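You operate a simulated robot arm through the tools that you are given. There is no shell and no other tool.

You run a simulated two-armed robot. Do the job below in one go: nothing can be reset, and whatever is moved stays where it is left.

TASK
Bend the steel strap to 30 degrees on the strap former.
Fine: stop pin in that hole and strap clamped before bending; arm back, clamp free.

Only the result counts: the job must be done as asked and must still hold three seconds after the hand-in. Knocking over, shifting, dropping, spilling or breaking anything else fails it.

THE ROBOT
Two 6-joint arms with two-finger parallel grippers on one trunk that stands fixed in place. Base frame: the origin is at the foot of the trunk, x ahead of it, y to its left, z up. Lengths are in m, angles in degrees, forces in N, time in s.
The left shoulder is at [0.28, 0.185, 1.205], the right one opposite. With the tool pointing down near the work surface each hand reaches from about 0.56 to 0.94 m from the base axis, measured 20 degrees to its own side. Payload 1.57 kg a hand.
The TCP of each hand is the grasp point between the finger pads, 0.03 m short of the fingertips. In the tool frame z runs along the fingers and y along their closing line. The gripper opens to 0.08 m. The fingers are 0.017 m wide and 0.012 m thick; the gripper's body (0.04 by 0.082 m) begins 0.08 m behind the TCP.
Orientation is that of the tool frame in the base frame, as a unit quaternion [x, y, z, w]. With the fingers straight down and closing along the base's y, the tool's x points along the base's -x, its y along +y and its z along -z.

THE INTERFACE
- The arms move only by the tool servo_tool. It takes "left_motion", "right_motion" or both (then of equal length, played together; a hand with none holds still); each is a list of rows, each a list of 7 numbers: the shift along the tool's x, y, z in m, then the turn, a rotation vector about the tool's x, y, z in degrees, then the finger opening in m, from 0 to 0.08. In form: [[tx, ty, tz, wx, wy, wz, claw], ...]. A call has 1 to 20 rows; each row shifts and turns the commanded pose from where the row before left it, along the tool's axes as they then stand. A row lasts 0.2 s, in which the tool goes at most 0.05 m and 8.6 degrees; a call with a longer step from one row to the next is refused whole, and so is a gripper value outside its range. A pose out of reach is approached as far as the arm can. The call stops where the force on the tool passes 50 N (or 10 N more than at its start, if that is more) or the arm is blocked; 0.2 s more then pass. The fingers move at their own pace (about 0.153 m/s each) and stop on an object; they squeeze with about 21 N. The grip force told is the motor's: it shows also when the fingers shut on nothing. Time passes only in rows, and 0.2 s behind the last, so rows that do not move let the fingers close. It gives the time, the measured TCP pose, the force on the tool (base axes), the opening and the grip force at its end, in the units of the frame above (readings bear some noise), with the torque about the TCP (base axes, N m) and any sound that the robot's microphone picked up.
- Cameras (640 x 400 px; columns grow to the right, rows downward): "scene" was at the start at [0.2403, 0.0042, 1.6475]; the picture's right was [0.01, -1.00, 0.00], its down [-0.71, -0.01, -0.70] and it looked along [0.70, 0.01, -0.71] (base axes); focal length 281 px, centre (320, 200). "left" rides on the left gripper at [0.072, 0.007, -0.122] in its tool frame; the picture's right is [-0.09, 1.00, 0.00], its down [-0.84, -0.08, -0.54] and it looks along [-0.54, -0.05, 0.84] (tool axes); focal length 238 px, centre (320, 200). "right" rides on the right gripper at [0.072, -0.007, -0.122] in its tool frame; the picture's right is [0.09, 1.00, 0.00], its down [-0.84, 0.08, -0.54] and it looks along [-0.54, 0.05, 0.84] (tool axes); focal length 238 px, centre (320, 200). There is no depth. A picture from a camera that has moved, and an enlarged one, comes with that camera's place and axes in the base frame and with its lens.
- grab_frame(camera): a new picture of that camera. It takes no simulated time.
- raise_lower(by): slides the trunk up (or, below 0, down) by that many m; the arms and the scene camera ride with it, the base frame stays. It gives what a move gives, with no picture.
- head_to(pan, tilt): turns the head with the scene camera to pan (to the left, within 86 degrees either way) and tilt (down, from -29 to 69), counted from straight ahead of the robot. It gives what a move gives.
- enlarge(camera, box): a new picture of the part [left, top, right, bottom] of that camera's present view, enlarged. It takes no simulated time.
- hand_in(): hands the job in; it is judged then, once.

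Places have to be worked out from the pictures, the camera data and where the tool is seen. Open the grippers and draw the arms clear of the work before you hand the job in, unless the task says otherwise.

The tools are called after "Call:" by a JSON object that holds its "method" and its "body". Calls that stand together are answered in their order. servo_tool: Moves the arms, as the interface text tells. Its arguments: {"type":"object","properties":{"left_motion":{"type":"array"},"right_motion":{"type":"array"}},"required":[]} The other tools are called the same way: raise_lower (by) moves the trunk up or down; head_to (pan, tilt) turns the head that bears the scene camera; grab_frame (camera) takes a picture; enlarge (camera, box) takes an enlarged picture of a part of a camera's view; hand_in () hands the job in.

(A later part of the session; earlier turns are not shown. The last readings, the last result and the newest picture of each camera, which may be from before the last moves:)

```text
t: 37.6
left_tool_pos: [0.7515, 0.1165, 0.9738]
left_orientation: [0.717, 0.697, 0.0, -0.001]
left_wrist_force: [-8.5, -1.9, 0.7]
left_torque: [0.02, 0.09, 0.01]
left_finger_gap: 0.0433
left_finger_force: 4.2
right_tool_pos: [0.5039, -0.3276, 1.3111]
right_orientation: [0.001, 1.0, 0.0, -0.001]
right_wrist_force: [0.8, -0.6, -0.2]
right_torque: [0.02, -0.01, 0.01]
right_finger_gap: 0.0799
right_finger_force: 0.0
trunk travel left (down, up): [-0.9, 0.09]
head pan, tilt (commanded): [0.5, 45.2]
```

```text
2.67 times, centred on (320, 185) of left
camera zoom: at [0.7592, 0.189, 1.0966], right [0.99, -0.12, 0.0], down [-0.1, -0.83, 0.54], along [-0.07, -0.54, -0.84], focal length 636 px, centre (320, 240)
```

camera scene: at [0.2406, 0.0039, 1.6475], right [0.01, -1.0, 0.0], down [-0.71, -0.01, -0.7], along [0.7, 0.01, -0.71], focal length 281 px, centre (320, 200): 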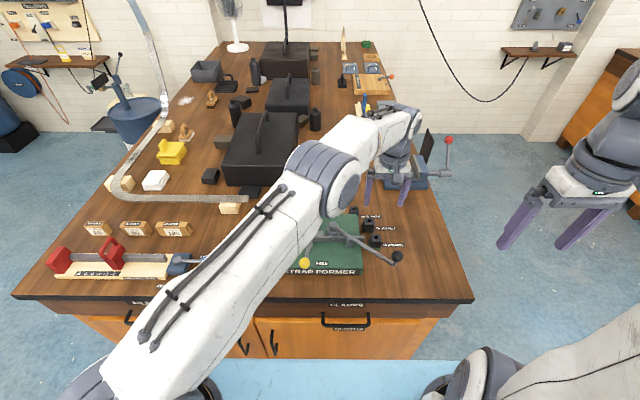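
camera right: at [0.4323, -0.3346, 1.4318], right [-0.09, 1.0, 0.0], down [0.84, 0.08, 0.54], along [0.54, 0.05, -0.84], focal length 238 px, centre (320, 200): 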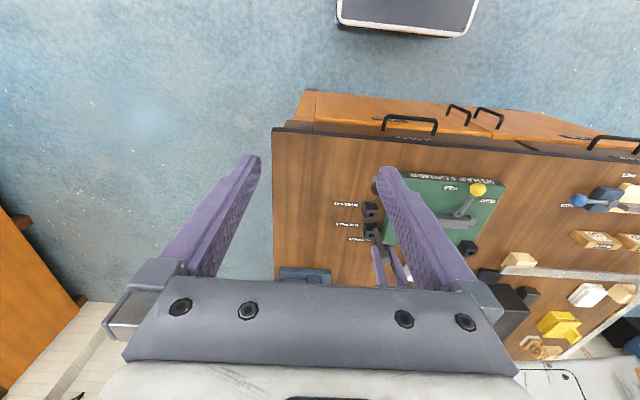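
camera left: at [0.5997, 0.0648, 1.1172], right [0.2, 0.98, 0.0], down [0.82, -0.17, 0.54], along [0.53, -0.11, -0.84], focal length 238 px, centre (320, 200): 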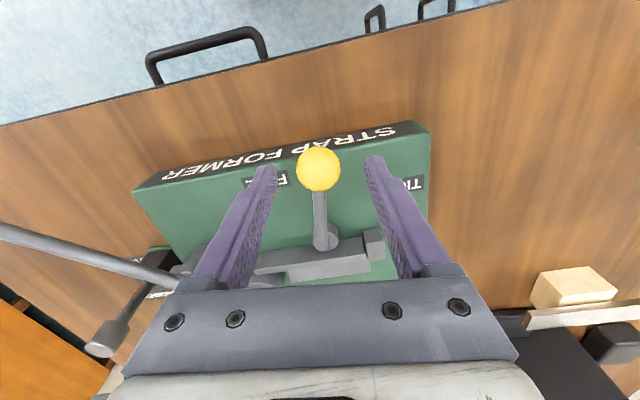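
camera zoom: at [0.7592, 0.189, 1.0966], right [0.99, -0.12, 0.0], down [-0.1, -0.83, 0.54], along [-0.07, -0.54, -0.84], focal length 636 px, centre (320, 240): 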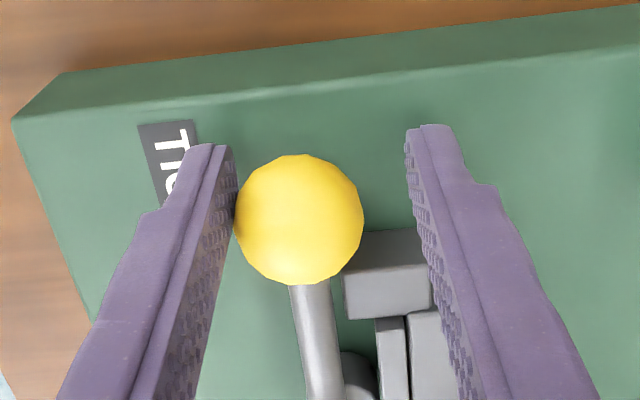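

The knob stayed still while the force rose to 8.5 N, so the lever is at its TIGHT stop. I back the trailing finger off, then lift straight up.

Call:
{"method": "servo_tool", "body": {"left_motion": [[0, -0.004, 0, 0, 0, 0, 0.044], [0, -0.002, 0, 0, 0, 0, 0.046], [0, 0, 0, 0, 0, 0, 0.046], [0, 0, -0.02, 0, 0, 0, 0.046], [0, 0, -0.03, 0, 0, 0, 0.046], [0, 0, -0.03, 0, 0, 0, 0.046], [0, 0, -0.03, 0, 0, 0, 0.046], [0, 0, 0, 0, 0, 0, 0.046]]}}

Call:
{"method": "enlarge", "body": {"camera": "scene", "box": [270, 195, 366, 275]}}

Call:
{"method": "enlarge", "body": {"camera": "left", "box": [200, 20, 440, 200]}}

```text
t: 39.4
left_tool_pos: [0.7477, 0.1148, 1.0841]
left_orientation: [0.717, 0.697, 0.0, 0.001]
left_wrist_force: [0.0, 0.4, -0.8]
left_torque: [0.0, 0.0, -0.01]
left_finger_gap: 0.0463
left_finger_force: 0.1
right_tool_pos: [0.504, -0.3283, 1.3108]
right_orientation: [0.0, 1.0, 0.0, 0.0]
right_wrist_force: [-0.7, -0.3, 0.7]
right_torque: [0.02, -0.02, -0.01]
right_finger_gap: 0.08
right_finger_force: 0.1
trunk travel left (down, up): [-0.9, 0.09]
head pan, tilt (commanded): [0.5, 45.2]
```

```text
5.00 times, centred on (318, 235) of scene
camera zoom: at [0.2401, 0.0041, 1.6476], right [0.01, -1.0, 0.0], down [-0.71, -0.01, -0.7], along [0.7, 0.01, -0.71], focal length 1406 px, centre (330, 25)
```

zoom: 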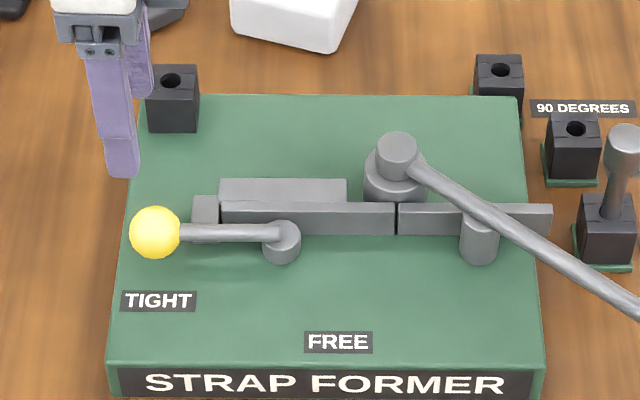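

```text
2.22 times, centred on (320, 110) of left
camera zoom: at [0.7553, 0.1878, 1.207], right [0.99, -0.12, 0.0], down [-0.1, -0.83, 0.54], along [-0.06, -0.54, -0.84], focal length 530 px, centre (320, 400)
```

zoom: 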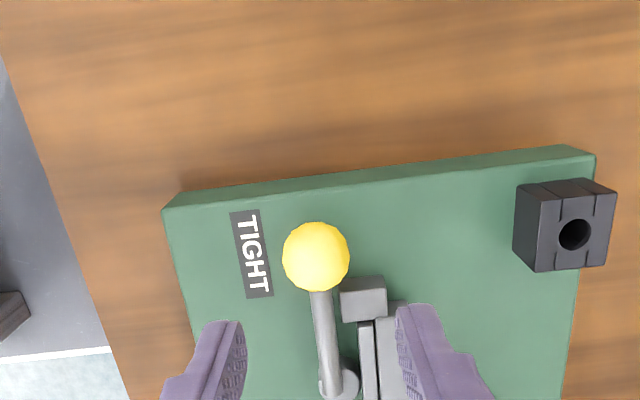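

The lever now lies at TIGHT and the clamp is set. Next I bring the right hand, fingers closed, to the near side of the black knob, turned square to its arc and still high.

Call:
{"method": "servo_tool", "body": {"right_motion": [[-0.0137, 0.024, 0.0229, 0, 0, 0, 0.0], [-0.0137, 0.024, 0.0229, 0, 0, 0, 0.0], [-0.0137, 0.024, 0.0229, 0, 0, 0, 0.0], [-0.0137, 0.024, 0.0229, 0, 0, 0, 0.0], [-0.0137, 0.024, 0.0229, 0, 0, 0, 0.0], [-0.0137, 0.024, 0.0229, 0, 0, 0, 0.0], [-0.0137, 0.024, 0.0229, 0, 0, 0, 0.0], [0, 0, 0, 0, 0, 7.76, 0.0], [0, 0, 0, 0, 0, 7.76, 0.0], [0, 0, 0, 0, 0, 7.76, 0.0], [0, 0, 0, 0, 0, 7.76, 0.0], [0, 0, 0, 0, 0, 7.76, 0.0], [0, 0, 0, 0, 0, 0, 0.0]]}}

Call:
{"method": "grab_frame", "body": {"camera": "right"}}

Call:
{"method": "grab_frame", "body": {"camera": "scene"}}

```text
t: 42.2
left_tool_pos: [0.7488, 0.1145, 1.0851]
left_orientation: [0.717, 0.697, 0.0, 0.0]
left_wrist_force: [-0.1, -1.0, -0.1]
left_torque: [-0.01, -0.05, 0.0]
left_finger_gap: 0.046
left_finger_force: 0.0
right_tool_pos: [0.6002, -0.1595, 1.1499]
right_orientation: [0.334, 0.943, 0.001, 0.0]
right_wrist_force: [0.5, -0.1, 0.1]
right_torque: [-0.03, 0.0, -0.01]
right_finger_gap: 0.0
right_finger_force: 21.0
trunk travel left (down, up): [-0.9, 0.09]
head pan, tilt (commanded): [0.5, 45.2]
```

```text
taken
camera right: at [0.5404, -0.1201, 1.2713], right [0.55, 0.83, 0.0], down [0.7, -0.47, 0.54], along [0.45, -0.3, -0.84], focal length 238 px, centre (320, 200)
```

right: 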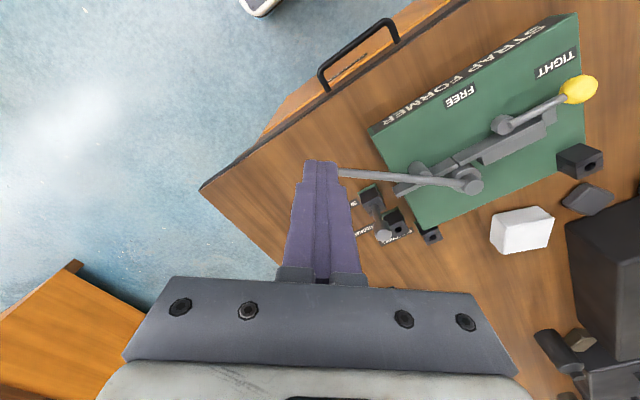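

```text
taken
camera scene: at [0.2403, 0.0041, 1.6475], right [0.01, -1.0, 0.0], down [-0.71, -0.01, -0.7], along [0.7, 0.01, -0.71], focal length 281 px, centre (320, 200)
```

scene: 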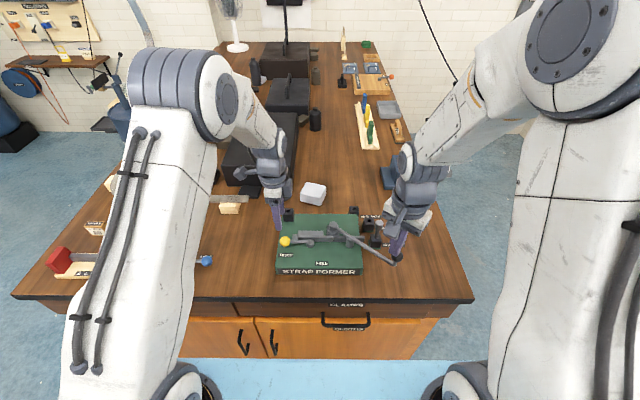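

The right hand is at (0.600, -0.160, 1.15) with its wrist turned 39°. I shift so the closed fingers are 45 mm short of the knob along its arc, then lower them to knob height.

Call:
{"method": "servo_tool", "body": {"right_motion": [[-0.0185, 0.0077, 0, 0, 0, 0, 0.0], [0, 0, 0.04, 0, 0, 0, 0.0], [0, 0, 0.04, 0, 0, 0, 0.0], [0, 0, 0.03, 0, 0, 0, 0.0], [0, 0, 0.01, 0, 0, 0, 0.0], [0, 0, 0, 0, 0, 0, 0.0]]}}

Call:
{"method": "grab_frame", "body": {"camera": "right"}}

Call:
{"method": "enlarge", "body": {"camera": "scene", "box": [330, 200, 442, 270]}}

Call:
{"method": "grab_frame", "body": {"camera": "left"}}

```text
t: 43.6
left_tool_pos: [0.7485, 0.1149, 1.0843]
left_orientation: [0.717, 0.698, 0.0, 0.0]
left_wrist_force: [-0.4, 0.1, 0.3]
left_torque: [0.0, -0.01, -0.01]
left_finger_gap: 0.0459
left_finger_force: 0.1
right_tool_pos: [0.6192, -0.1664, 1.0298]
right_orientation: [0.332, 0.943, 0.0, 0.0]
right_wrist_force: [0.6, 0.4, -0.2]
right_torque: [0.03, 0.01, -0.01]
right_finger_gap: 0.0
right_finger_force: 20.4
trunk travel left (down, up): [-0.9, 0.09]
head pan, tilt (commanded): [0.5, 45.2]
```

```text
taken
camera right: at [0.5582, -0.1258, 1.1513], right [0.55, 0.83, 0.0], down [0.7, -0.46, 0.54], along [0.45, -0.3, -0.84], focal length 238 px, centre (320, 200)
```

right: 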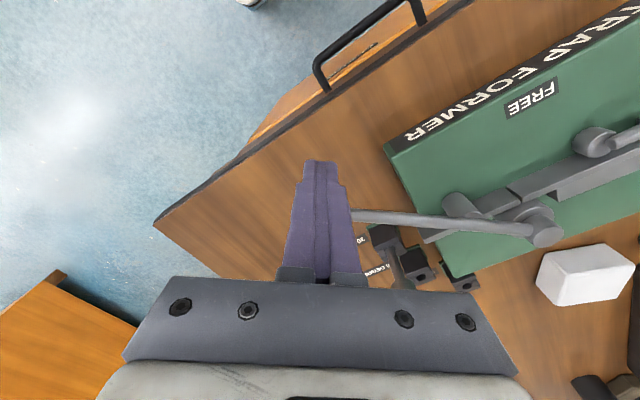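

```text
5.71 times, centred on (386, 235) of scene
camera zoom: at [0.2403, 0.0041, 1.6475], right [0.01, -1.0, 0.0], down [-0.71, -0.01, -0.7], along [0.7, 0.01, -0.71], focal length 1607 px, centre (-57, 0)
```

zoom: 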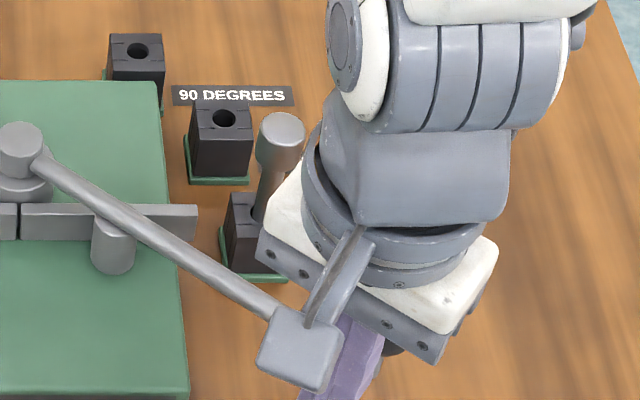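

```text
taken
camera left: at [0.7555, 0.1879, 1.2067], right [0.99, -0.12, 0.0], down [-0.1, -0.83, 0.54], along [-0.06, -0.54, -0.84], focal length 238 px, centre (320, 200)
```

left: 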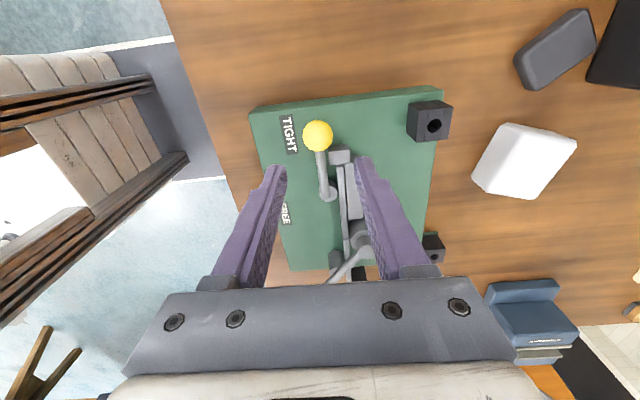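

The closed fingers should be about 20 mm short of the knob. I advance along the push direction until contact shows in the force.

Call:
{"method": "servo_tool", "body": {"right_motion": [[-0.008, 0, 0, 0, 0, 0, 0.0], [-0.006, 0, 0, 0, 0, 0, 0.0], [-0.003, 0, 0, 0, 0, 0, 0.0], [0, 0, 0, 0, 0, 0, 0.0]]}}

Call:
{"method": "enlarge", "body": {"camera": "scene", "box": [330, 205, 442, 275]}}

```text
t: 44.6
left_tool_pos: [0.7467, 0.1146, 1.0835]
left_orientation: [0.716, 0.698, 0.0, -0.001]
left_wrist_force: [0.1, -1.0, -0.2]
left_torque: [0.03, 0.0, -0.02]
left_finger_gap: 0.0459
left_finger_force: 0.0
right_tool_pos: [0.6322, -0.1767, 1.0304]
right_orientation: [0.332, 0.943, 0.001, 0.0]
right_wrist_force: [0.0, -0.1, 0.1]
right_torque: [-0.02, 0.0, 0.01]
right_finger_gap: 0.0
right_finger_force: 20.9
trunk travel left (down, up): [-0.9, 0.09]
head pan, tilt (commanded): [0.5, 45.2]
```

```text
5.71 times, centred on (386, 240) of scene
camera zoom: at [0.2403, 0.0041, 1.6475], right [0.01, -1.0, 0.0], down [-0.71, -0.01, -0.7], along [0.7, 0.01, -0.71], focal length 1607 px, centre (-57, -29)
```

zoom: 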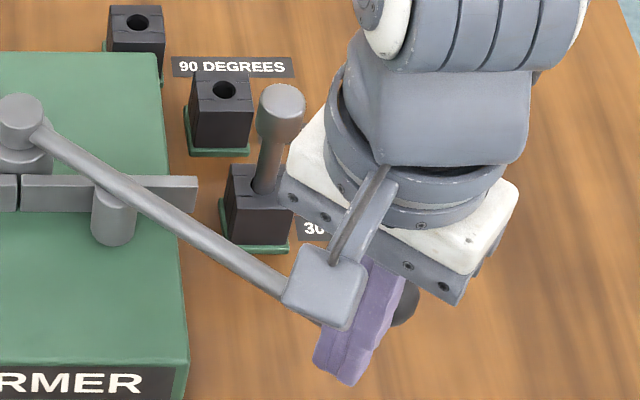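

The knob sits just beyond the fingers along the push direction. I begin the swing with two 3° steps along the arc and read the force.

Call:
{"method": "servo_tool", "body": {"right_motion": [[-0.0055, -0.0005, 0, 0, 0, -1.5, 0.0], [-0.0055, -0.0005, 0, 0, 0, -1.5, 0.0], [-0.0055, -0.0005, 0, 0, 0, -1.5, 0.0], [0, 0, 0, 0, 0, 0, 0.0]]}}

Call:
{"method": "enlarge", "body": {"camera": "scene", "box": [330, 205, 442, 275]}}

```text
t: 45.6
left_tool_pos: [0.7483, 0.1147, 1.0835]
left_orientation: [0.716, 0.698, 0.0, 0.0]
left_wrist_force: [-0.4, -0.9, -0.4]
left_torque: [0.01, 0.0, 0.0]
left_finger_gap: 0.0461
left_finger_force: 0.0
right_tool_pos: [0.6429, -0.1879, 1.0303]
right_orientation: [0.295, 0.955, 0.0, 0.0]
right_wrist_force: [-0.7, -1.1, 0.3]
right_torque: [0.0, 0.02, -0.02]
right_finger_gap: 0.0
right_finger_force: 21.0
trunk travel left (down, up): [-0.9, 0.09]
head pan, tilt (commanded): [0.5, 45.2]
```

```text
5.71 times, centred on (386, 240) of scene
camera zoom: at [0.2403, 0.0041, 1.6475], right [0.01, -1.0, 0.0], down [-0.71, -0.01, -0.7], along [0.7, 0.01, -0.71], focal length 1607 px, centre (-57, -29)
```

zoom: 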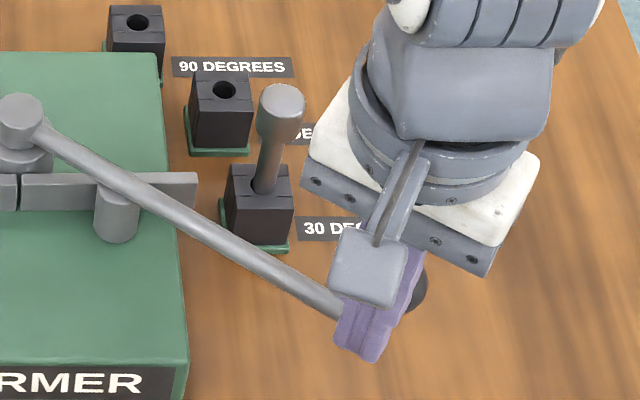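

The arm has started to follow with only about 1 N. I continue along the arc.

Call:
{"method": "servo_tool", "body": {"right_motion": [[-0.0073, -0.0007, 0, 0, 0, -2, 0.0], [-0.0073, -0.0007, 0, 0, 0, -2, 0.0], [-0.0073, -0.0007, 0, 0, 0, -2, 0.0], [0, 0, 0, 0, 0, 0, 0.0]]}}

Call:
{"method": "enlarge", "body": {"camera": "scene", "box": [310, 200, 438, 280]}}

Call:
{"method": "grab_frame", "body": {"camera": "right"}}

```text
t: 46.6
left_tool_pos: [0.7488, 0.1149, 1.0836]
left_orientation: [0.717, 0.698, -0.002, 0.0]
left_wrist_force: [0.4, 0.1, -0.4]
left_torque: [0.0, -0.02, 0.0]
left_finger_gap: 0.0459
left_finger_force: 0.0
right_tool_pos: [0.6616, -0.2006, 1.0298]
right_orientation: [0.244, 0.97, 0.0, 0.001]
right_wrist_force: [-0.1, 0.0, 0.9]
right_torque: [0.02, 0.04, 0.02]
right_finger_gap: 0.0001
right_finger_force: 21.0
trunk travel left (down, up): [-0.9, 0.09]
head pan, tilt (commanded): [0.5, 45.2]
```

```text
5.00 times, centred on (374, 240) of scene
camera zoom: at [0.2403, 0.004, 1.6475], right [0.01, -1.0, 0.0], down [-0.71, -0.01, -0.7], along [0.7, 0.01, -0.71], focal length 1406 px, centre (50, 0)
```

zoom: 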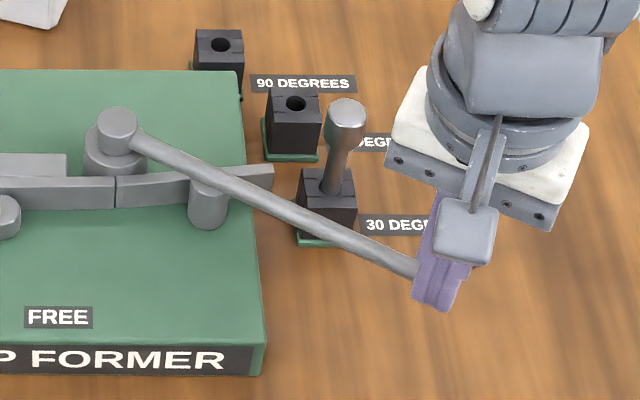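

```text
taken
camera right: at [0.5952, -0.1724, 1.1509], right [0.39, 0.92, 0.0], down [0.77, -0.33, 0.54], along [0.5, -0.21, -0.84], focal length 238 px, centre (320, 200)
```

right: 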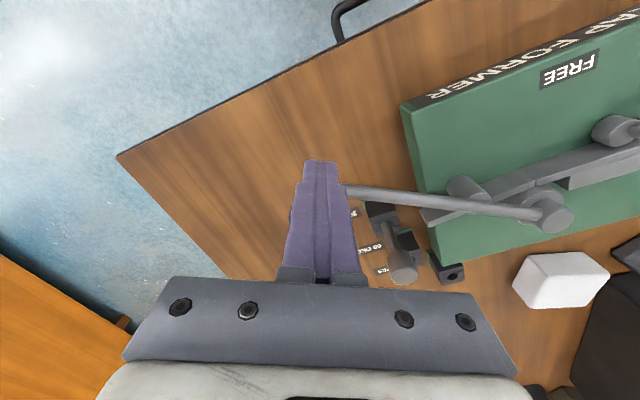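

The strap is bending, about 7–8° so far, with low force. I continue the swing in steps.

Call:
{"method": "servo_tool", "body": {"right_motion": [[-0.0073, -0.0007, 0, 0, 0, -2, 0.0], [-0.0073, -0.0007, 0, 0, 0, -2, 0.0], [-0.0073, -0.0007, 0, 0, 0, -2, 0.0], [-0.0073, -0.0007, 0, 0, 0, -2, 0.0], [0, 0, 0, 0, 0, 0, 0.0]]}}

Call:
{"method": "enlarge", "body": {"camera": "scene", "box": [310, 200, 438, 280]}}

Call:
{"method": "grab_frame", "body": {"camera": "right"}}

```text
t: 47.8
left_tool_pos: [0.7482, 0.1151, 1.0848]
left_orientation: [0.717, 0.697, 0.0, 0.0]
left_wrist_force: [0.3, -0.3, -0.2]
left_torque: [-0.03, -0.01, -0.02]
left_finger_gap: 0.0458
left_finger_force: 0.1
right_tool_pos: [0.6874, -0.2159, 1.0308]
right_orientation: [0.176, 0.984, 0.0, 0.001]
right_wrist_force: [-0.7, -0.6, 0.4]
right_torque: [-0.01, 0.02, 0.01]
right_finger_gap: 0.0002
right_finger_force: 21.2
trunk travel left (down, up): [-0.9, 0.09]
head pan, tilt (commanded): [0.5, 45.2]
```

```text
5.00 times, centred on (374, 240) of scene
camera zoom: at [0.2404, 0.0041, 1.6475], right [0.01, -1.0, 0.0], down [-0.71, -0.01, -0.7], along [0.7, 0.01, -0.71], focal length 1406 px, centre (50, 0)
```

zoom: 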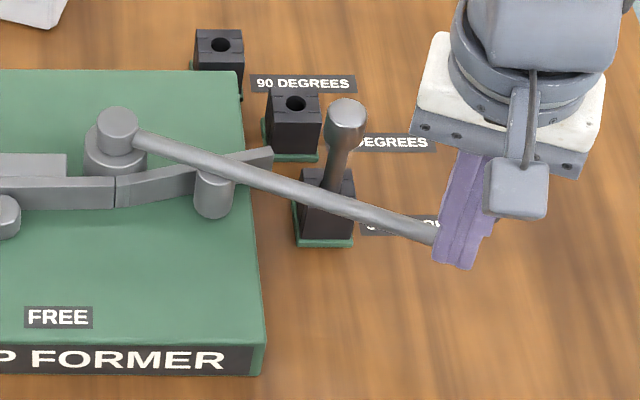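

```text
taken
camera right: at [0.6177, -0.1975, 1.1516], right [0.26, 0.97, 0.0], down [0.81, -0.22, 0.54], along [0.52, -0.14, -0.84], focal length 238 px, centre (320, 200)
```

right: 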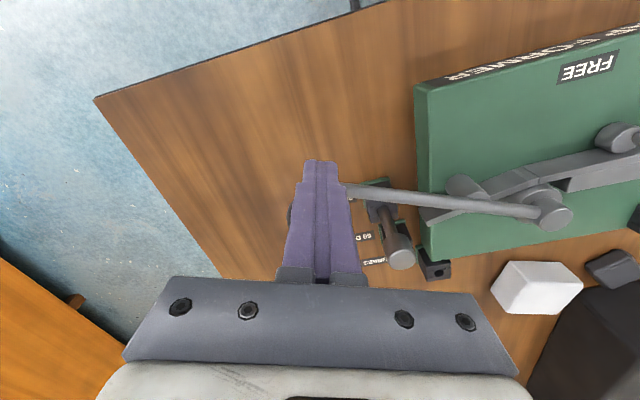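

The arm is close to the pin and forces are still about 1 N. The knob has drifted about 8 mm outward on the finger face, so I correct for that while continuing in smaller steps.

Call:
{"method": "servo_tool", "body": {"right_motion": [[-0.0055, -0.0025, 0, 0, 0, -1.5, 0.0], [-0.0055, -0.0025, 0, 0, 0, -1.5, 0.0], [-0.0055, -0.0015, 0, 0, 0, -1.5, 0.0], [0, 0, 0, 0, 0, 0, 0.0]]}}

Call:
{"method": "enlarge", "body": {"camera": "scene", "box": [310, 200, 438, 280]}}

Call:
{"method": "grab_frame", "body": {"camera": "right"}}

```text
t: 48.8
left_tool_pos: [0.7476, 0.1151, 1.0851]
left_orientation: [0.716, 0.698, -0.001, 0.0]
left_wrist_force: [-0.9, -0.2, -0.5]
left_torque: [-0.02, -0.01, 0.04]
left_finger_gap: 0.0461
left_finger_force: 0.0
right_tool_pos: [0.7002, -0.2283, 1.0292]
right_orientation: [0.137, 0.991, 0.001, 0.0]
right_wrist_force: [-1.2, -0.6, -0.4]
right_torque: [0.02, 0.02, -0.03]
right_finger_gap: 0.0
right_finger_force: 20.9
trunk travel left (down, up): [-0.9, 0.09]
head pan, tilt (commanded): [0.5, 45.2]
```

```text
5.00 times, centred on (374, 240) of scene
camera zoom: at [0.2403, 0.0041, 1.6475], right [0.01, -1.0, 0.0], down [-0.71, -0.01, -0.7], along [0.7, 0.01, -0.71], focal length 1406 px, centre (50, 0)
```

zoom: 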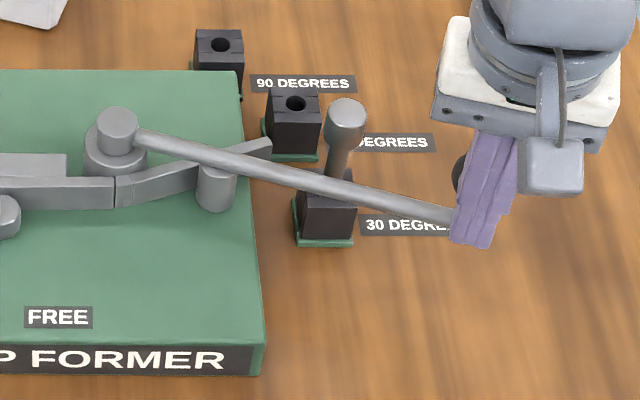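

```text
taken
camera right: at [0.6299, -0.2149, 1.1514], right [0.18, 0.98, 0.0], down [0.83, -0.15, 0.54], along [0.53, -0.1, -0.84], focal length 238 px, centre (320, 200)
```

right: 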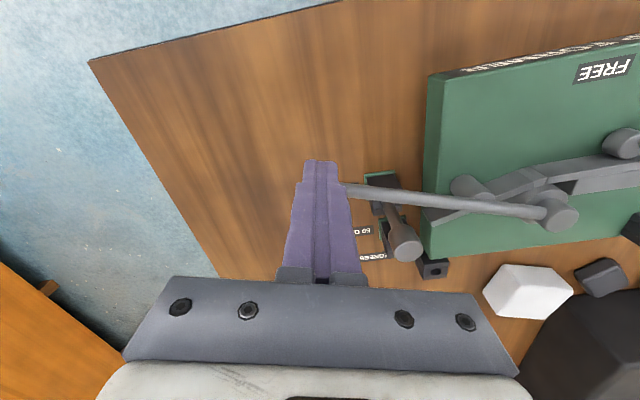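

By the geometry, contact with the pin should come after about 8–9° more. I continue with 1.5° steps for 4.5° and check.

Call:
{"method": "servo_tool", "body": {"right_motion": [[-0.0055, -0.0004, 0, 0, 0, -1.5, 0.0], [-0.0055, -0.0004, 0, 0, 0, -1.5, 0.0], [-0.0055, -0.0004, 0, 0, 0, -1.5, 0.0], [0, 0, 0, 0, 0, 0, 0.0]]}}

Call:
{"method": "enlarge", "body": {"camera": "scene", "box": [310, 200, 438, 280]}}

Call:
{"method": "enlarge", "body": {"camera": "right", "box": [280, 140, 520, 290]}}

```text
t: 49.8
left_tool_pos: [0.7488, 0.115, 1.0841]
left_orientation: [0.716, 0.699, 0.0, 0.0]
left_wrist_force: [0.0, -0.1, -0.1]
left_torque: [-0.01, 0.0, -0.01]
left_finger_gap: 0.0458
left_finger_force: 0.1
right_tool_pos: [0.7176, -0.2328, 1.0292]
right_orientation: [0.098, 0.995, 0.0, 0.001]
right_wrist_force: [-0.3, -0.3, 0.3]
right_torque: [0.0, 0.0, 0.0]
right_finger_gap: 0.0
right_finger_force: 21.3
trunk travel left (down, up): [-0.9, 0.09]
head pan, tilt (commanded): [0.5, 45.2]
```

```text
5.00 times, centred on (374, 240) of scene
camera zoom: at [0.2403, 0.0041, 1.6475], right [0.01, -1.0, 0.0], down [-0.71, -0.01, -0.7], along [0.7, 0.01, -0.71], focal length 1406 px, centre (50, 0)
```

zoom: 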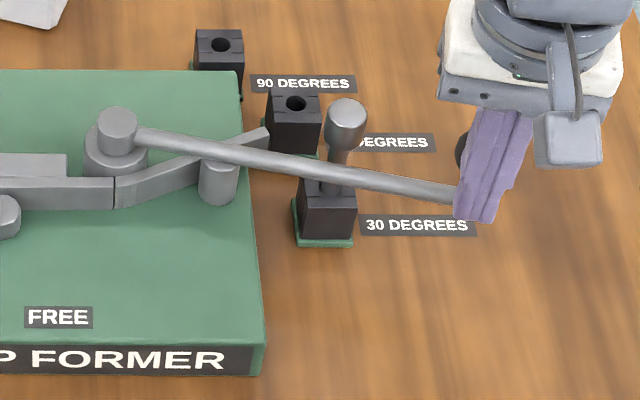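

```text
2.67 times, centred on (400, 215) of right
camera zoom: at [0.6456, -0.2256, 1.151], right [0.1, 0.99, 0.0], down [0.84, -0.09, 0.54], along [0.54, -0.06, -0.84], focal length 636 px, centre (107, 160)
```

zoom: 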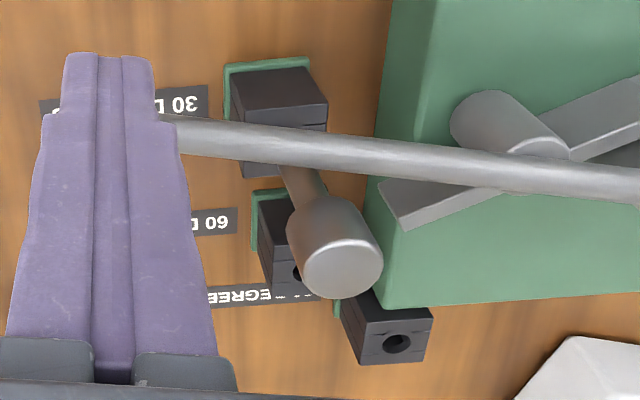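

The rod is nearly at the pin. I go in 1° steps, watching for the force rise that marks contact.

Call:
{"method": "servo_tool", "body": {"right_motion": [[-0.0037, -0.0003, 0, 0, 0, -1, 0.0], [-0.0037, -0.0003, 0, 0, 0, -1, 0.0], [0, 0, 0, 0, 0, 0, 0.0]]}}

Call:
{"method": "enlarge", "body": {"camera": "right", "box": [280, 140, 520, 290]}}

```text
t: 50.6
left_tool_pos: [0.7474, 0.1142, 1.0834]
left_orientation: [0.716, 0.698, 0.0, 0.0]
left_wrist_force: [-0.1, 0.3, -0.1]
left_torque: [0.0, -0.01, -0.04]
left_finger_gap: 0.046
left_finger_force: 0.1
right_tool_pos: [0.7255, -0.2334, 1.0304]
right_orientation: [0.081, 0.997, 0.0, 0.001]
right_wrist_force: [0.0, -0.2, 0.1]
right_torque: [0.01, -0.02, 0.02]
right_finger_gap: 0.0
right_finger_force: 21.0
trunk travel left (down, up): [-0.9, 0.09]
head pan, tilt (commanded): [0.5, 45.2]
```

```text
2.67 times, centred on (400, 215) of right
camera zoom: at [0.6528, -0.2291, 1.1514], right [0.07, 1.0, 0.0], down [0.84, -0.06, 0.54], along [0.54, -0.04, -0.84], focal length 636 px, centre (107, 160)
```

zoom: 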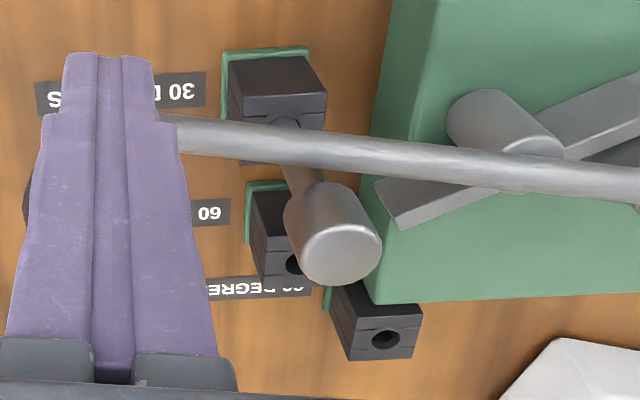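

No contact yet, and the knob sits a little outward on the finger face. I correct 3 mm outward and take two more 1° steps.

Call:
{"method": "servo_tool", "body": {"right_motion": [[-0.0037, -0.002, 0, 0, 0, -1, 0.0], [-0.0037, -0.002, 0, 0, 0, -1, 0.0], [0, 0, 0, 0, 0, 0, 0.0]]}}

Call:
{"method": "enlarge", "body": {"camera": "right", "box": [280, 140, 520, 290]}}

Call:
{"method": "enlarge", "body": {"camera": "scene", "box": [310, 200, 438, 280]}}

```text
t: 51.4
left_tool_pos: [0.7477, 0.1153, 1.0846]
left_orientation: [0.717, 0.697, 0.0, 0.0]
left_wrist_force: [0.0, -0.9, 0.4]
left_torque: [-0.01, 0.04, -0.03]
left_finger_gap: 0.0462
left_finger_force: 0.1
right_tool_pos: [0.7288, -0.2395, 1.0297]
right_orientation: [0.063, 0.998, 0.0, 0.001]
right_wrist_force: [-0.6, -0.7, -0.8]
right_torque: [-0.01, 0.0, -0.01]
right_finger_gap: 0.0
right_finger_force: 21.1
trunk travel left (down, up): [-0.9, 0.09]
head pan, tilt (commanded): [0.5, 45.2]
```

```text
2.67 times, centred on (400, 215) of right
camera zoom: at [0.6583, -0.2367, 1.1512], right [0.04, 1.0, 0.0], down [0.84, -0.03, 0.54], along [0.54, -0.02, -0.84], focal length 636 px, centre (107, 160)
```

zoom: 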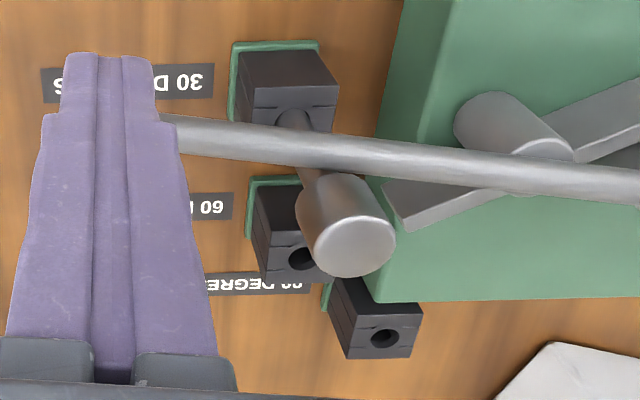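

```text
5.00 times, centred on (374, 240) of scene
camera zoom: at [0.2403, 0.0041, 1.6475], right [0.01, -1.0, 0.0], down [-0.71, -0.01, -0.7], along [0.7, 0.01, -0.71], focal length 1406 px, centre (50, 0)
```

zoom: 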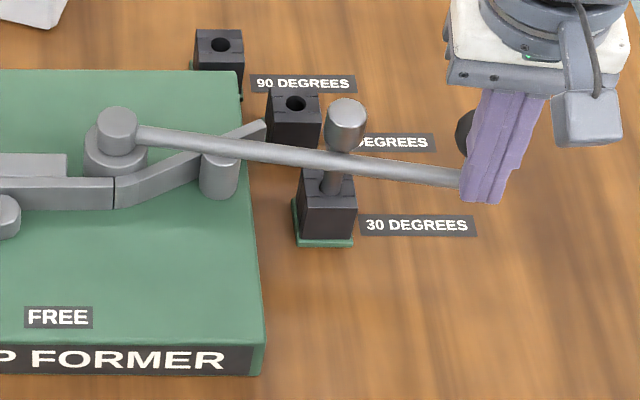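

Still no force rise. The arm is at about 9° and contact is expected near 8°, so I take two more 1° steps.

Call:
{"method": "servo_tool", "body": {"right_motion": [[-0.0037, -0.0005, 0, 0, 0, -1, 0.0], [-0.0037, -0.0005, 0, 0, 0, -1, 0.0], [0, 0, 0, 0, 0, 0, 0.0]]}}

Call:
{"method": "enlarge", "body": {"camera": "right", "box": [280, 140, 520, 290]}}

Call:
{"method": "enlarge", "body": {"camera": "scene", "box": [350, 200, 430, 250]}}

```text
t: 52.2
left_tool_pos: [0.7465, 0.1145, 1.084]
left_orientation: [0.716, 0.698, -0.001, 0.001]
left_wrist_force: [0.5, 0.7, 0.2]
left_torque: [-0.03, 0.01, 0.01]
left_finger_gap: 0.0461
left_finger_force: 0.0
right_tool_pos: [0.7369, -0.2408, 1.0307]
right_orientation: [0.045, 0.999, 0.0, 0.0]
right_wrist_force: [0.4, -0.2, -0.2]
right_torque: [-0.01, -0.03, 0.02]
right_finger_gap: 0.0
right_finger_force: 21.1
trunk travel left (down, up): [-0.9, 0.09]
head pan, tilt (commanded): [0.5, 45.2]
```

```text
2.67 times, centred on (400, 215) of right
camera zoom: at [0.6657, -0.241, 1.1516], right [0.0, 1.0, 0.0], down [0.84, 0.0, 0.54], along [0.54, 0.0, -0.84], focal length 636 px, centre (107, 160)
```

zoom: 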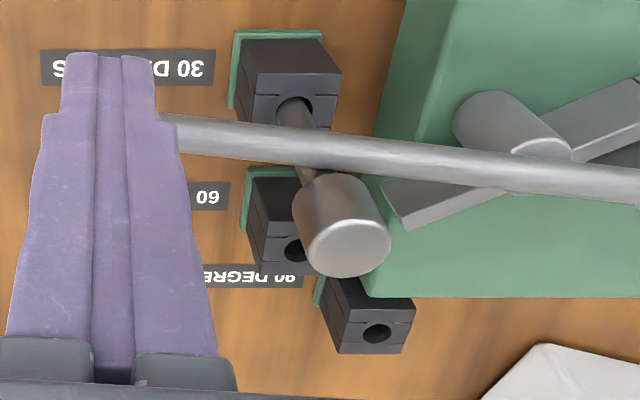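

```text
8.00 times, centred on (390, 225) of scene
camera zoom: at [0.2403, 0.0041, 1.6475], right [0.01, -1.0, 0.0], down [-0.71, -0.01, -0.7], along [0.7, 0.01, -0.71], focal length 2250 px, centre (-240, 0)
```

zoom: 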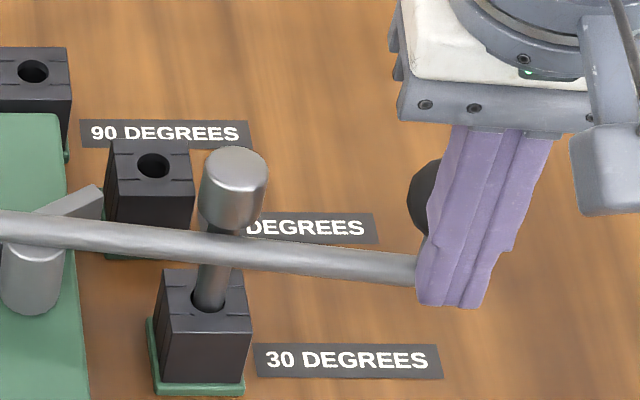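

The rod now looks to be almost touching the pin's shaft, yet the force is still near zero. I take another 1° step.

Call:
{"method": "servo_tool", "body": {"right_motion": [[-0.0037, -0.0003, 0, 0, 0, -1, 0.0], [0, 0, 0, 0, 0, 0, 0.0], [0, 0, 0, 0, 0, 0, 0.0]]}}

Call:
{"method": "enlarge", "body": {"camera": "right", "box": [280, 140, 520, 290]}}

Call:
{"method": "enlarge", "body": {"camera": "scene", "box": [350, 200, 430, 250]}}

```text
t: 53.0
left_tool_pos: [0.7469, 0.1149, 1.0853]
left_orientation: [0.717, 0.697, 0.0, 0.0]
left_wrist_force: [-0.3, 0.3, 0.5]
left_torque: [-0.02, 0.02, 0.01]
left_finger_gap: 0.0462
left_finger_force: 0.0
right_tool_pos: [0.7405, -0.242, 1.0302]
right_orientation: [0.038, 0.999, -0.001, -0.001]
right_wrist_force: [-2.4, 1.8, -1.7]
right_torque: [-0.04, 0.04, -0.01]
right_finger_gap: 0.0
right_finger_force: 20.6
trunk travel left (down, up): [-0.9, 0.09]
head pan, tilt (commanded): [0.5, 45.2]
```

```text
2.67 times, centred on (400, 215) of right
camera zoom: at [0.6684, -0.2433, 1.1516], right [-0.02, 1.0, 0.0], down [0.84, 0.01, 0.54], along [0.54, 0.01, -0.84], focal length 636 px, centre (107, 160)
```

zoom: 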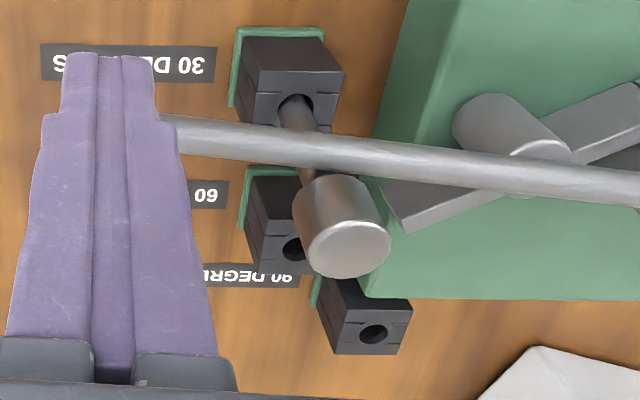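

```text
8.00 times, centred on (390, 225) of scene
camera zoom: at [0.2401, 0.0042, 1.6475], right [0.01, -1.0, 0.0], down [-0.71, -0.01, -0.7], along [0.7, 0.01, -0.71], focal length 2250 px, centre (-240, 0)
```

zoom: 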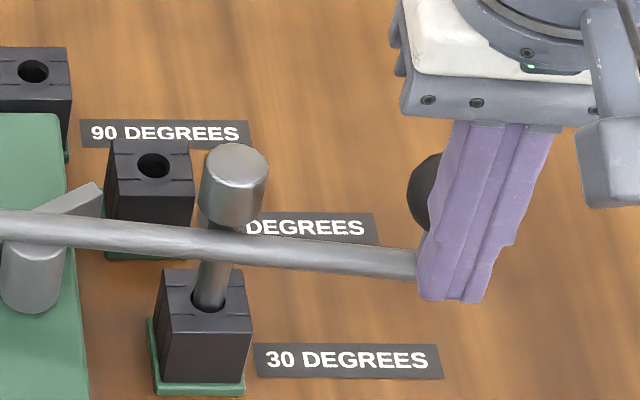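

The force is rising and the pin's head shifted slightly, so the rod has met the pin. I press on gently by half-degree steps to settle it firmly against the stop.

Call:
{"method": "servo_tool", "body": {"right_motion": [[-0.0018, -0.0002, 0, 0, 0, -0.5, 0.0], [0, 0, 0, 0, 0, 0, 0.0], [0, 0, 0, 0, 0, 0, 0.0]]}}

Call:
{"method": "enlarge", "body": {"camera": "scene", "box": [350, 200, 430, 250]}}

```text
t: 53.8
left_tool_pos: [0.7468, 0.1141, 1.0847]
left_orientation: [0.716, 0.698, -0.001, 0.0]
left_wrist_force: [-0.4, 0.4, 0.1]
left_torque: [0.04, 0.01, -0.01]
left_finger_gap: 0.046
left_finger_force: 0.1
right_tool_pos: [0.7416, -0.2416, 1.0299]
right_orientation: [0.033, 0.999, 0.0, -0.001]
right_wrist_force: [-9.4, 2.4, 0.5]
right_torque: [0.04, 0.03, 0.01]
right_finger_gap: 0.0
right_finger_force: 20.9
trunk travel left (down, up): [-0.9, 0.09]
head pan, tilt (commanded): [0.5, 45.2]
```

```text
8.00 times, centred on (390, 225) of scene
camera zoom: at [0.2397, 0.0042, 1.6476], right [0.01, -1.0, 0.0], down [-0.71, -0.01, -0.7], along [0.7, 0.01, -0.71], focal length 2250 px, centre (-240, 0)
```

zoom: 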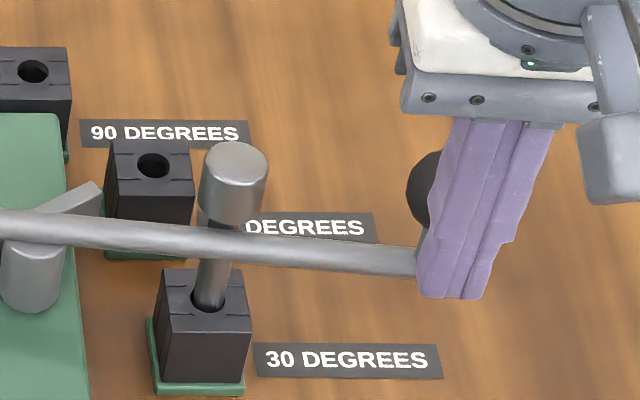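

The arm is firmly against the stop pin at 9.4 N and nothing is shifting. I check the strap's angle in an enlarged view.

Call:
{"method": "enlarge", "body": {"camera": "scene", "box": [284, 200, 380, 260]}}

Call:
{"method": "enlarge", "body": {"camera": "right", "box": [400, 120, 640, 270]}}

```text
6.67 times, centred on (332, 230) of scene
camera zoom: at [0.2397, 0.0042, 1.6476], right [0.01, -1.0, 0.0], down [-0.71, -0.01, -0.7], along [0.7, 0.01, -0.71], focal length 1875 px, centre (240, 0)
```

zoom: 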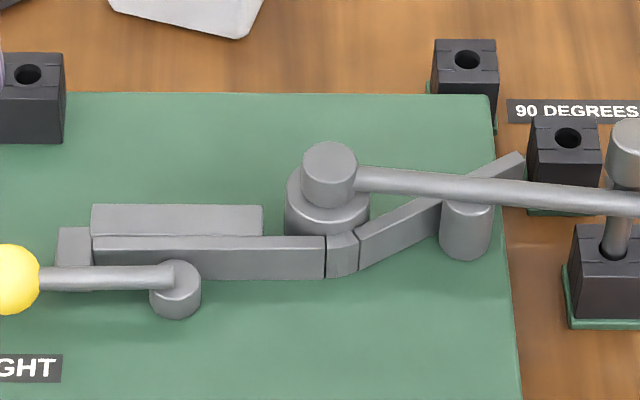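

```text
2.67 times, centred on (520, 195) of right
camera zoom: at [0.6697, -0.2442, 1.1517], right [-0.03, 1.0, 0.0], down [0.84, 0.02, 0.54], along [0.54, 0.01, -0.84], focal length 636 px, centre (-213, 213)
```

zoom: 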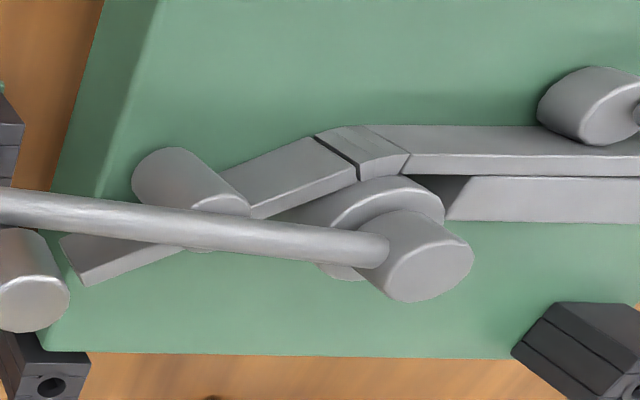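

I measure the strap at about 30–31° against the stop. Now I back the fingers off, rise over the knob, cross to its far side and come down again to swing the arm back.

Call:
{"method": "servo_tool", "body": {"right_motion": [[0.006, 0, 0, 0, 0, 0, 0.0], [0.012, 0, 0, 0, 0, 0, 0.0], [0, 0, -0.035, 0, 0, 0, 0.0], [0, 0, -0.035, 0, 0, 0, 0.0], [-0.035, 0, 0, 0, 0, 0, 0.0], [-0.035, 0, 0, 0, 0, 0, 0.0], [-0.035, 0, 0, 0, 0, 0, 0.0], [0, 0, 0, 0, 0, 0, 0.0]]}}

Call:
{"method": "grab_frame", "body": {"camera": "right"}}

Call:
{"method": "enlarge", "body": {"camera": "scene", "box": [310, 190, 438, 270]}}

```text
t: 55.6
left_tool_pos: [0.7481, 0.1156, 1.0833]
left_orientation: [0.716, 0.698, 0.0, 0.0]
left_wrist_force: [0.5, 0.7, 0.0]
left_torque: [-0.01, 0.05, -0.03]
left_finger_gap: 0.0459
left_finger_force: 0.1
right_tool_pos: [0.8287, -0.2482, 1.1006]
right_orientation: [0.034, 0.999, 0.0, 0.001]
right_wrist_force: [-0.7, -0.4, -0.1]
right_torque: [-0.04, 0.01, -0.01]
right_finger_gap: 0.0
right_finger_force: 20.9
trunk travel left (down, up): [-0.9, 0.09]
head pan, tilt (commanded): [0.5, 45.2]
```

```text
taken
camera right: at [0.7571, -0.2501, 1.2207], right [-0.03, 1.0, 0.0], down [0.84, 0.02, 0.54], along [0.54, 0.01, -0.84], focal length 238 px, centre (320, 200)
```

right: 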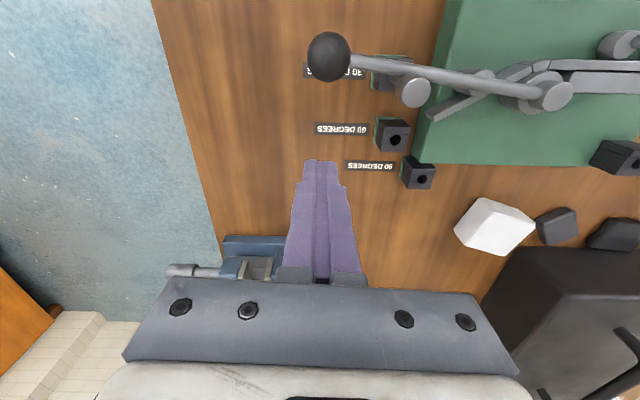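

```text
5.00 times, centred on (374, 230) of scene
camera zoom: at [0.2405, 0.0041, 1.6475], right [0.01, -1.0, 0.0], down [-0.71, -0.01, -0.7], along [0.7, 0.01, -0.71], focal length 1406 px, centre (50, 50)
```

zoom: 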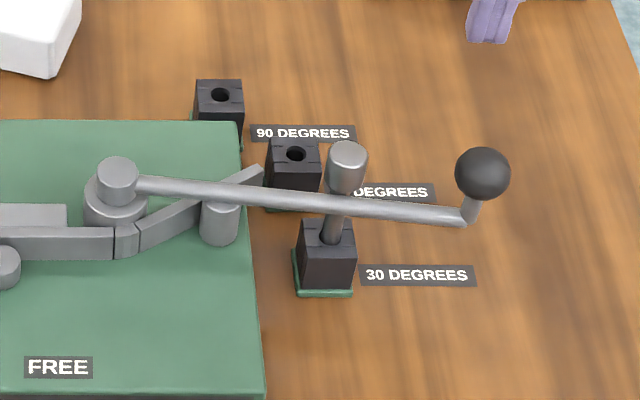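

The arm stays at the stop and the knob is at about (0.762, -0.242). I align the wrist and lower the closed fingers on the far side of the knob.

Call:
{"method": "servo_tool", "body": {"right_motion": [[0, -0.002, 0, 0, 0, 3.2, 0.0], [0, 0, 0.035, 0, 0, 0, 0.0], [0, 0, 0.03, 0, 0, 0, 0.0], [0, 0, 0.005, 0, 0, 0, 0.0], [0, 0, 0, 0, 0, 0, 0.0]]}}

Call:
{"method": "grab_frame", "body": {"camera": "right"}}

Call:
{"method": "enlarge", "body": {"camera": "scene", "box": [310, 190, 438, 270]}}

```text
t: 56.8
left_tool_pos: [0.7475, 0.1146, 1.0842]
left_orientation: [0.716, 0.698, 0.0, 0.0]
left_wrist_force: [0.2, -0.2, -0.1]
left_torque: [-0.03, 0.0, 0.0]
left_finger_gap: 0.0461
left_finger_force: 0.1
right_tool_pos: [0.8294, -0.2523, 1.0304]
right_orientation: [0.061, 0.998, 0.0, 0.0]
right_wrist_force: [0.0, -0.7, 0.1]
right_torque: [-0.01, 0.03, -0.03]
right_finger_gap: 0.0
right_finger_force: 20.8
trunk travel left (down, up): [-0.9, 0.09]
head pan, tilt (commanded): [0.5, 45.2]
```

```text
taken
camera right: at [0.7571, -0.2488, 1.1521], right [0.03, 1.0, 0.0], down [0.84, -0.03, 0.54], along [0.54, -0.02, -0.84], focal length 238 px, centre (320, 200)
```

right: 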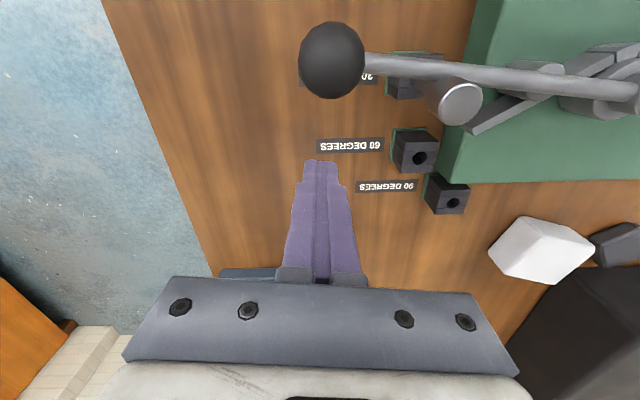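

```text
5.00 times, centred on (374, 230) of scene
camera zoom: at [0.2402, 0.0041, 1.6475], right [0.01, -1.0, 0.0], down [-0.71, -0.01, -0.7], along [0.7, 0.01, -0.71], focal length 1406 px, centre (50, 50)
```

zoom: 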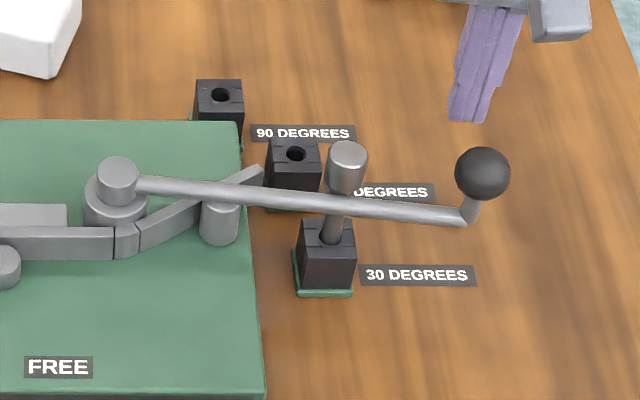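

The fingers are down behind the knob with about a 45 mm gap. I draw toward the knob until contact.

Call:
{"method": "servo_tool", "body": {"right_motion": [[0.015, 0, 0, 0, 0, 0, 0.0], [0.015, 0, 0, 0, 0, 0, 0.0], [0.01, 0, 0, 0, 0, 0, 0.0], [0, 0, 0, 0, 0, 0, 0.0]]}}

Call:
{"method": "grab_frame", "body": {"camera": "right"}}

Call:
{"method": "enlarge", "body": {"camera": "scene", "box": [310, 190, 438, 270]}}

```text
t: 57.8
left_tool_pos: [0.7478, 0.1147, 1.0847]
left_orientation: [0.717, 0.697, 0.0, 0.0]
left_wrist_force: [0.6, 0.8, -0.4]
left_torque: [0.0, 0.02, -0.02]
left_finger_gap: 0.046
left_finger_force: 0.0
right_tool_pos: [0.7889, -0.2451, 1.0302]
right_orientation: [0.062, 0.998, 0.0, 0.0]
right_wrist_force: [0.2, -0.1, -0.3]
right_torque: [-0.01, 0.0, 0.0]
right_finger_gap: 0.0
right_finger_force: 20.6
trunk travel left (down, up): [-0.9, 0.09]
head pan, tilt (commanded): [0.5, 45.2]
```

```text
taken
camera right: at [0.7171, -0.2436, 1.1513], right [0.03, 1.0, 0.0], down [0.84, -0.03, 0.54], along [0.54, -0.02, -0.84], focal length 238 px, centre (320, 200)
```

right: 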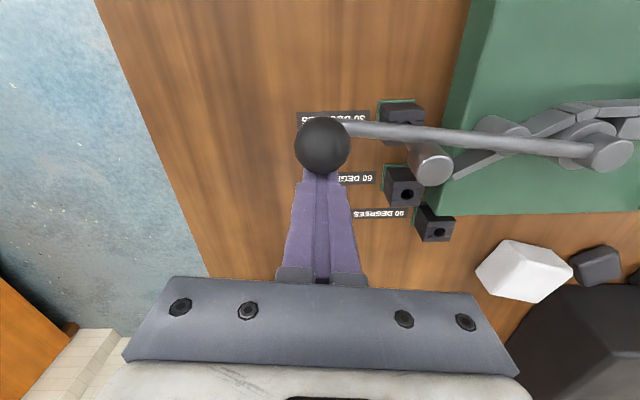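

```text
5.00 times, centred on (374, 230) of scene
camera zoom: at [0.2403, 0.0041, 1.6475], right [0.01, -1.0, 0.0], down [-0.71, -0.01, -0.7], along [0.7, 0.01, -0.71], focal length 1406 px, centre (50, 50)
```

zoom: 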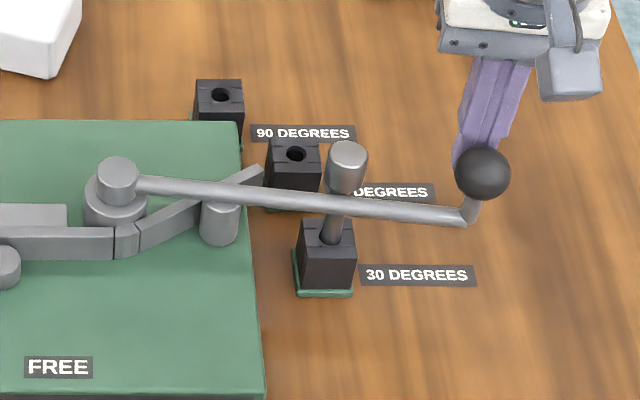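

The knob is centred right in front of the fingers and in view of the right camera. I swing the arm back along the arc, 9° first.

Call:
{"method": "servo_tool", "body": {"right_motion": [[0.011, -0.001, 0, 0, 0, 3, 0.0], [0.011, -0.001, 0, 0, 0, 3, 0.0], [0.011, -0.001, 0, 0, 0, 3, 0.0], [0, 0, 0, 0, 0, 0, 0.0]]}}

Call:
{"method": "grab_frame", "body": {"camera": "right"}}

Call:
{"method": "enlarge", "body": {"camera": "scene", "box": [310, 190, 438, 270]}}

```text
t: 58.8
left_tool_pos: [0.7481, 0.1147, 1.0834]
left_orientation: [0.716, 0.698, 0.0, -0.001]
left_wrist_force: [0.2, 1.0, 0.3]
left_torque: [0.02, -0.01, 0.0]
left_finger_gap: 0.0462
left_finger_force: 0.1
right_tool_pos: [0.7573, -0.2427, 1.0294]
right_orientation: [0.14, 0.99, 0.0, 0.0]
right_wrist_force: [0.5, 0.2, -0.6]
right_torque: [0.01, 0.01, -0.03]
right_finger_gap: 0.0
right_finger_force: 20.9
trunk travel left (down, up): [-0.9, 0.09]
head pan, tilt (commanded): [0.5, 45.2]
```

```text
taken
camera right: at [0.6867, -0.2287, 1.1515], right [0.19, 0.98, 0.0], down [0.83, -0.16, 0.54], along [0.53, -0.1, -0.84], focal length 238 px, centre (320, 200)
```

right: 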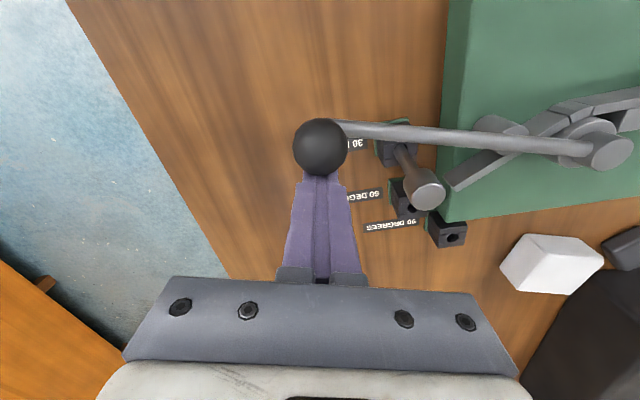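

```text
5.00 times, centred on (374, 230) of scene
camera zoom: at [0.2403, 0.0041, 1.6475], right [0.01, -1.0, 0.0], down [-0.71, -0.01, -0.7], along [0.7, 0.01, -0.71], focal length 1406 px, centre (50, 50)
```

zoom: 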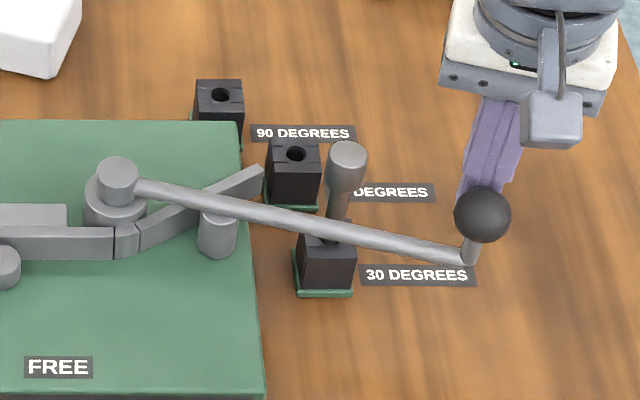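

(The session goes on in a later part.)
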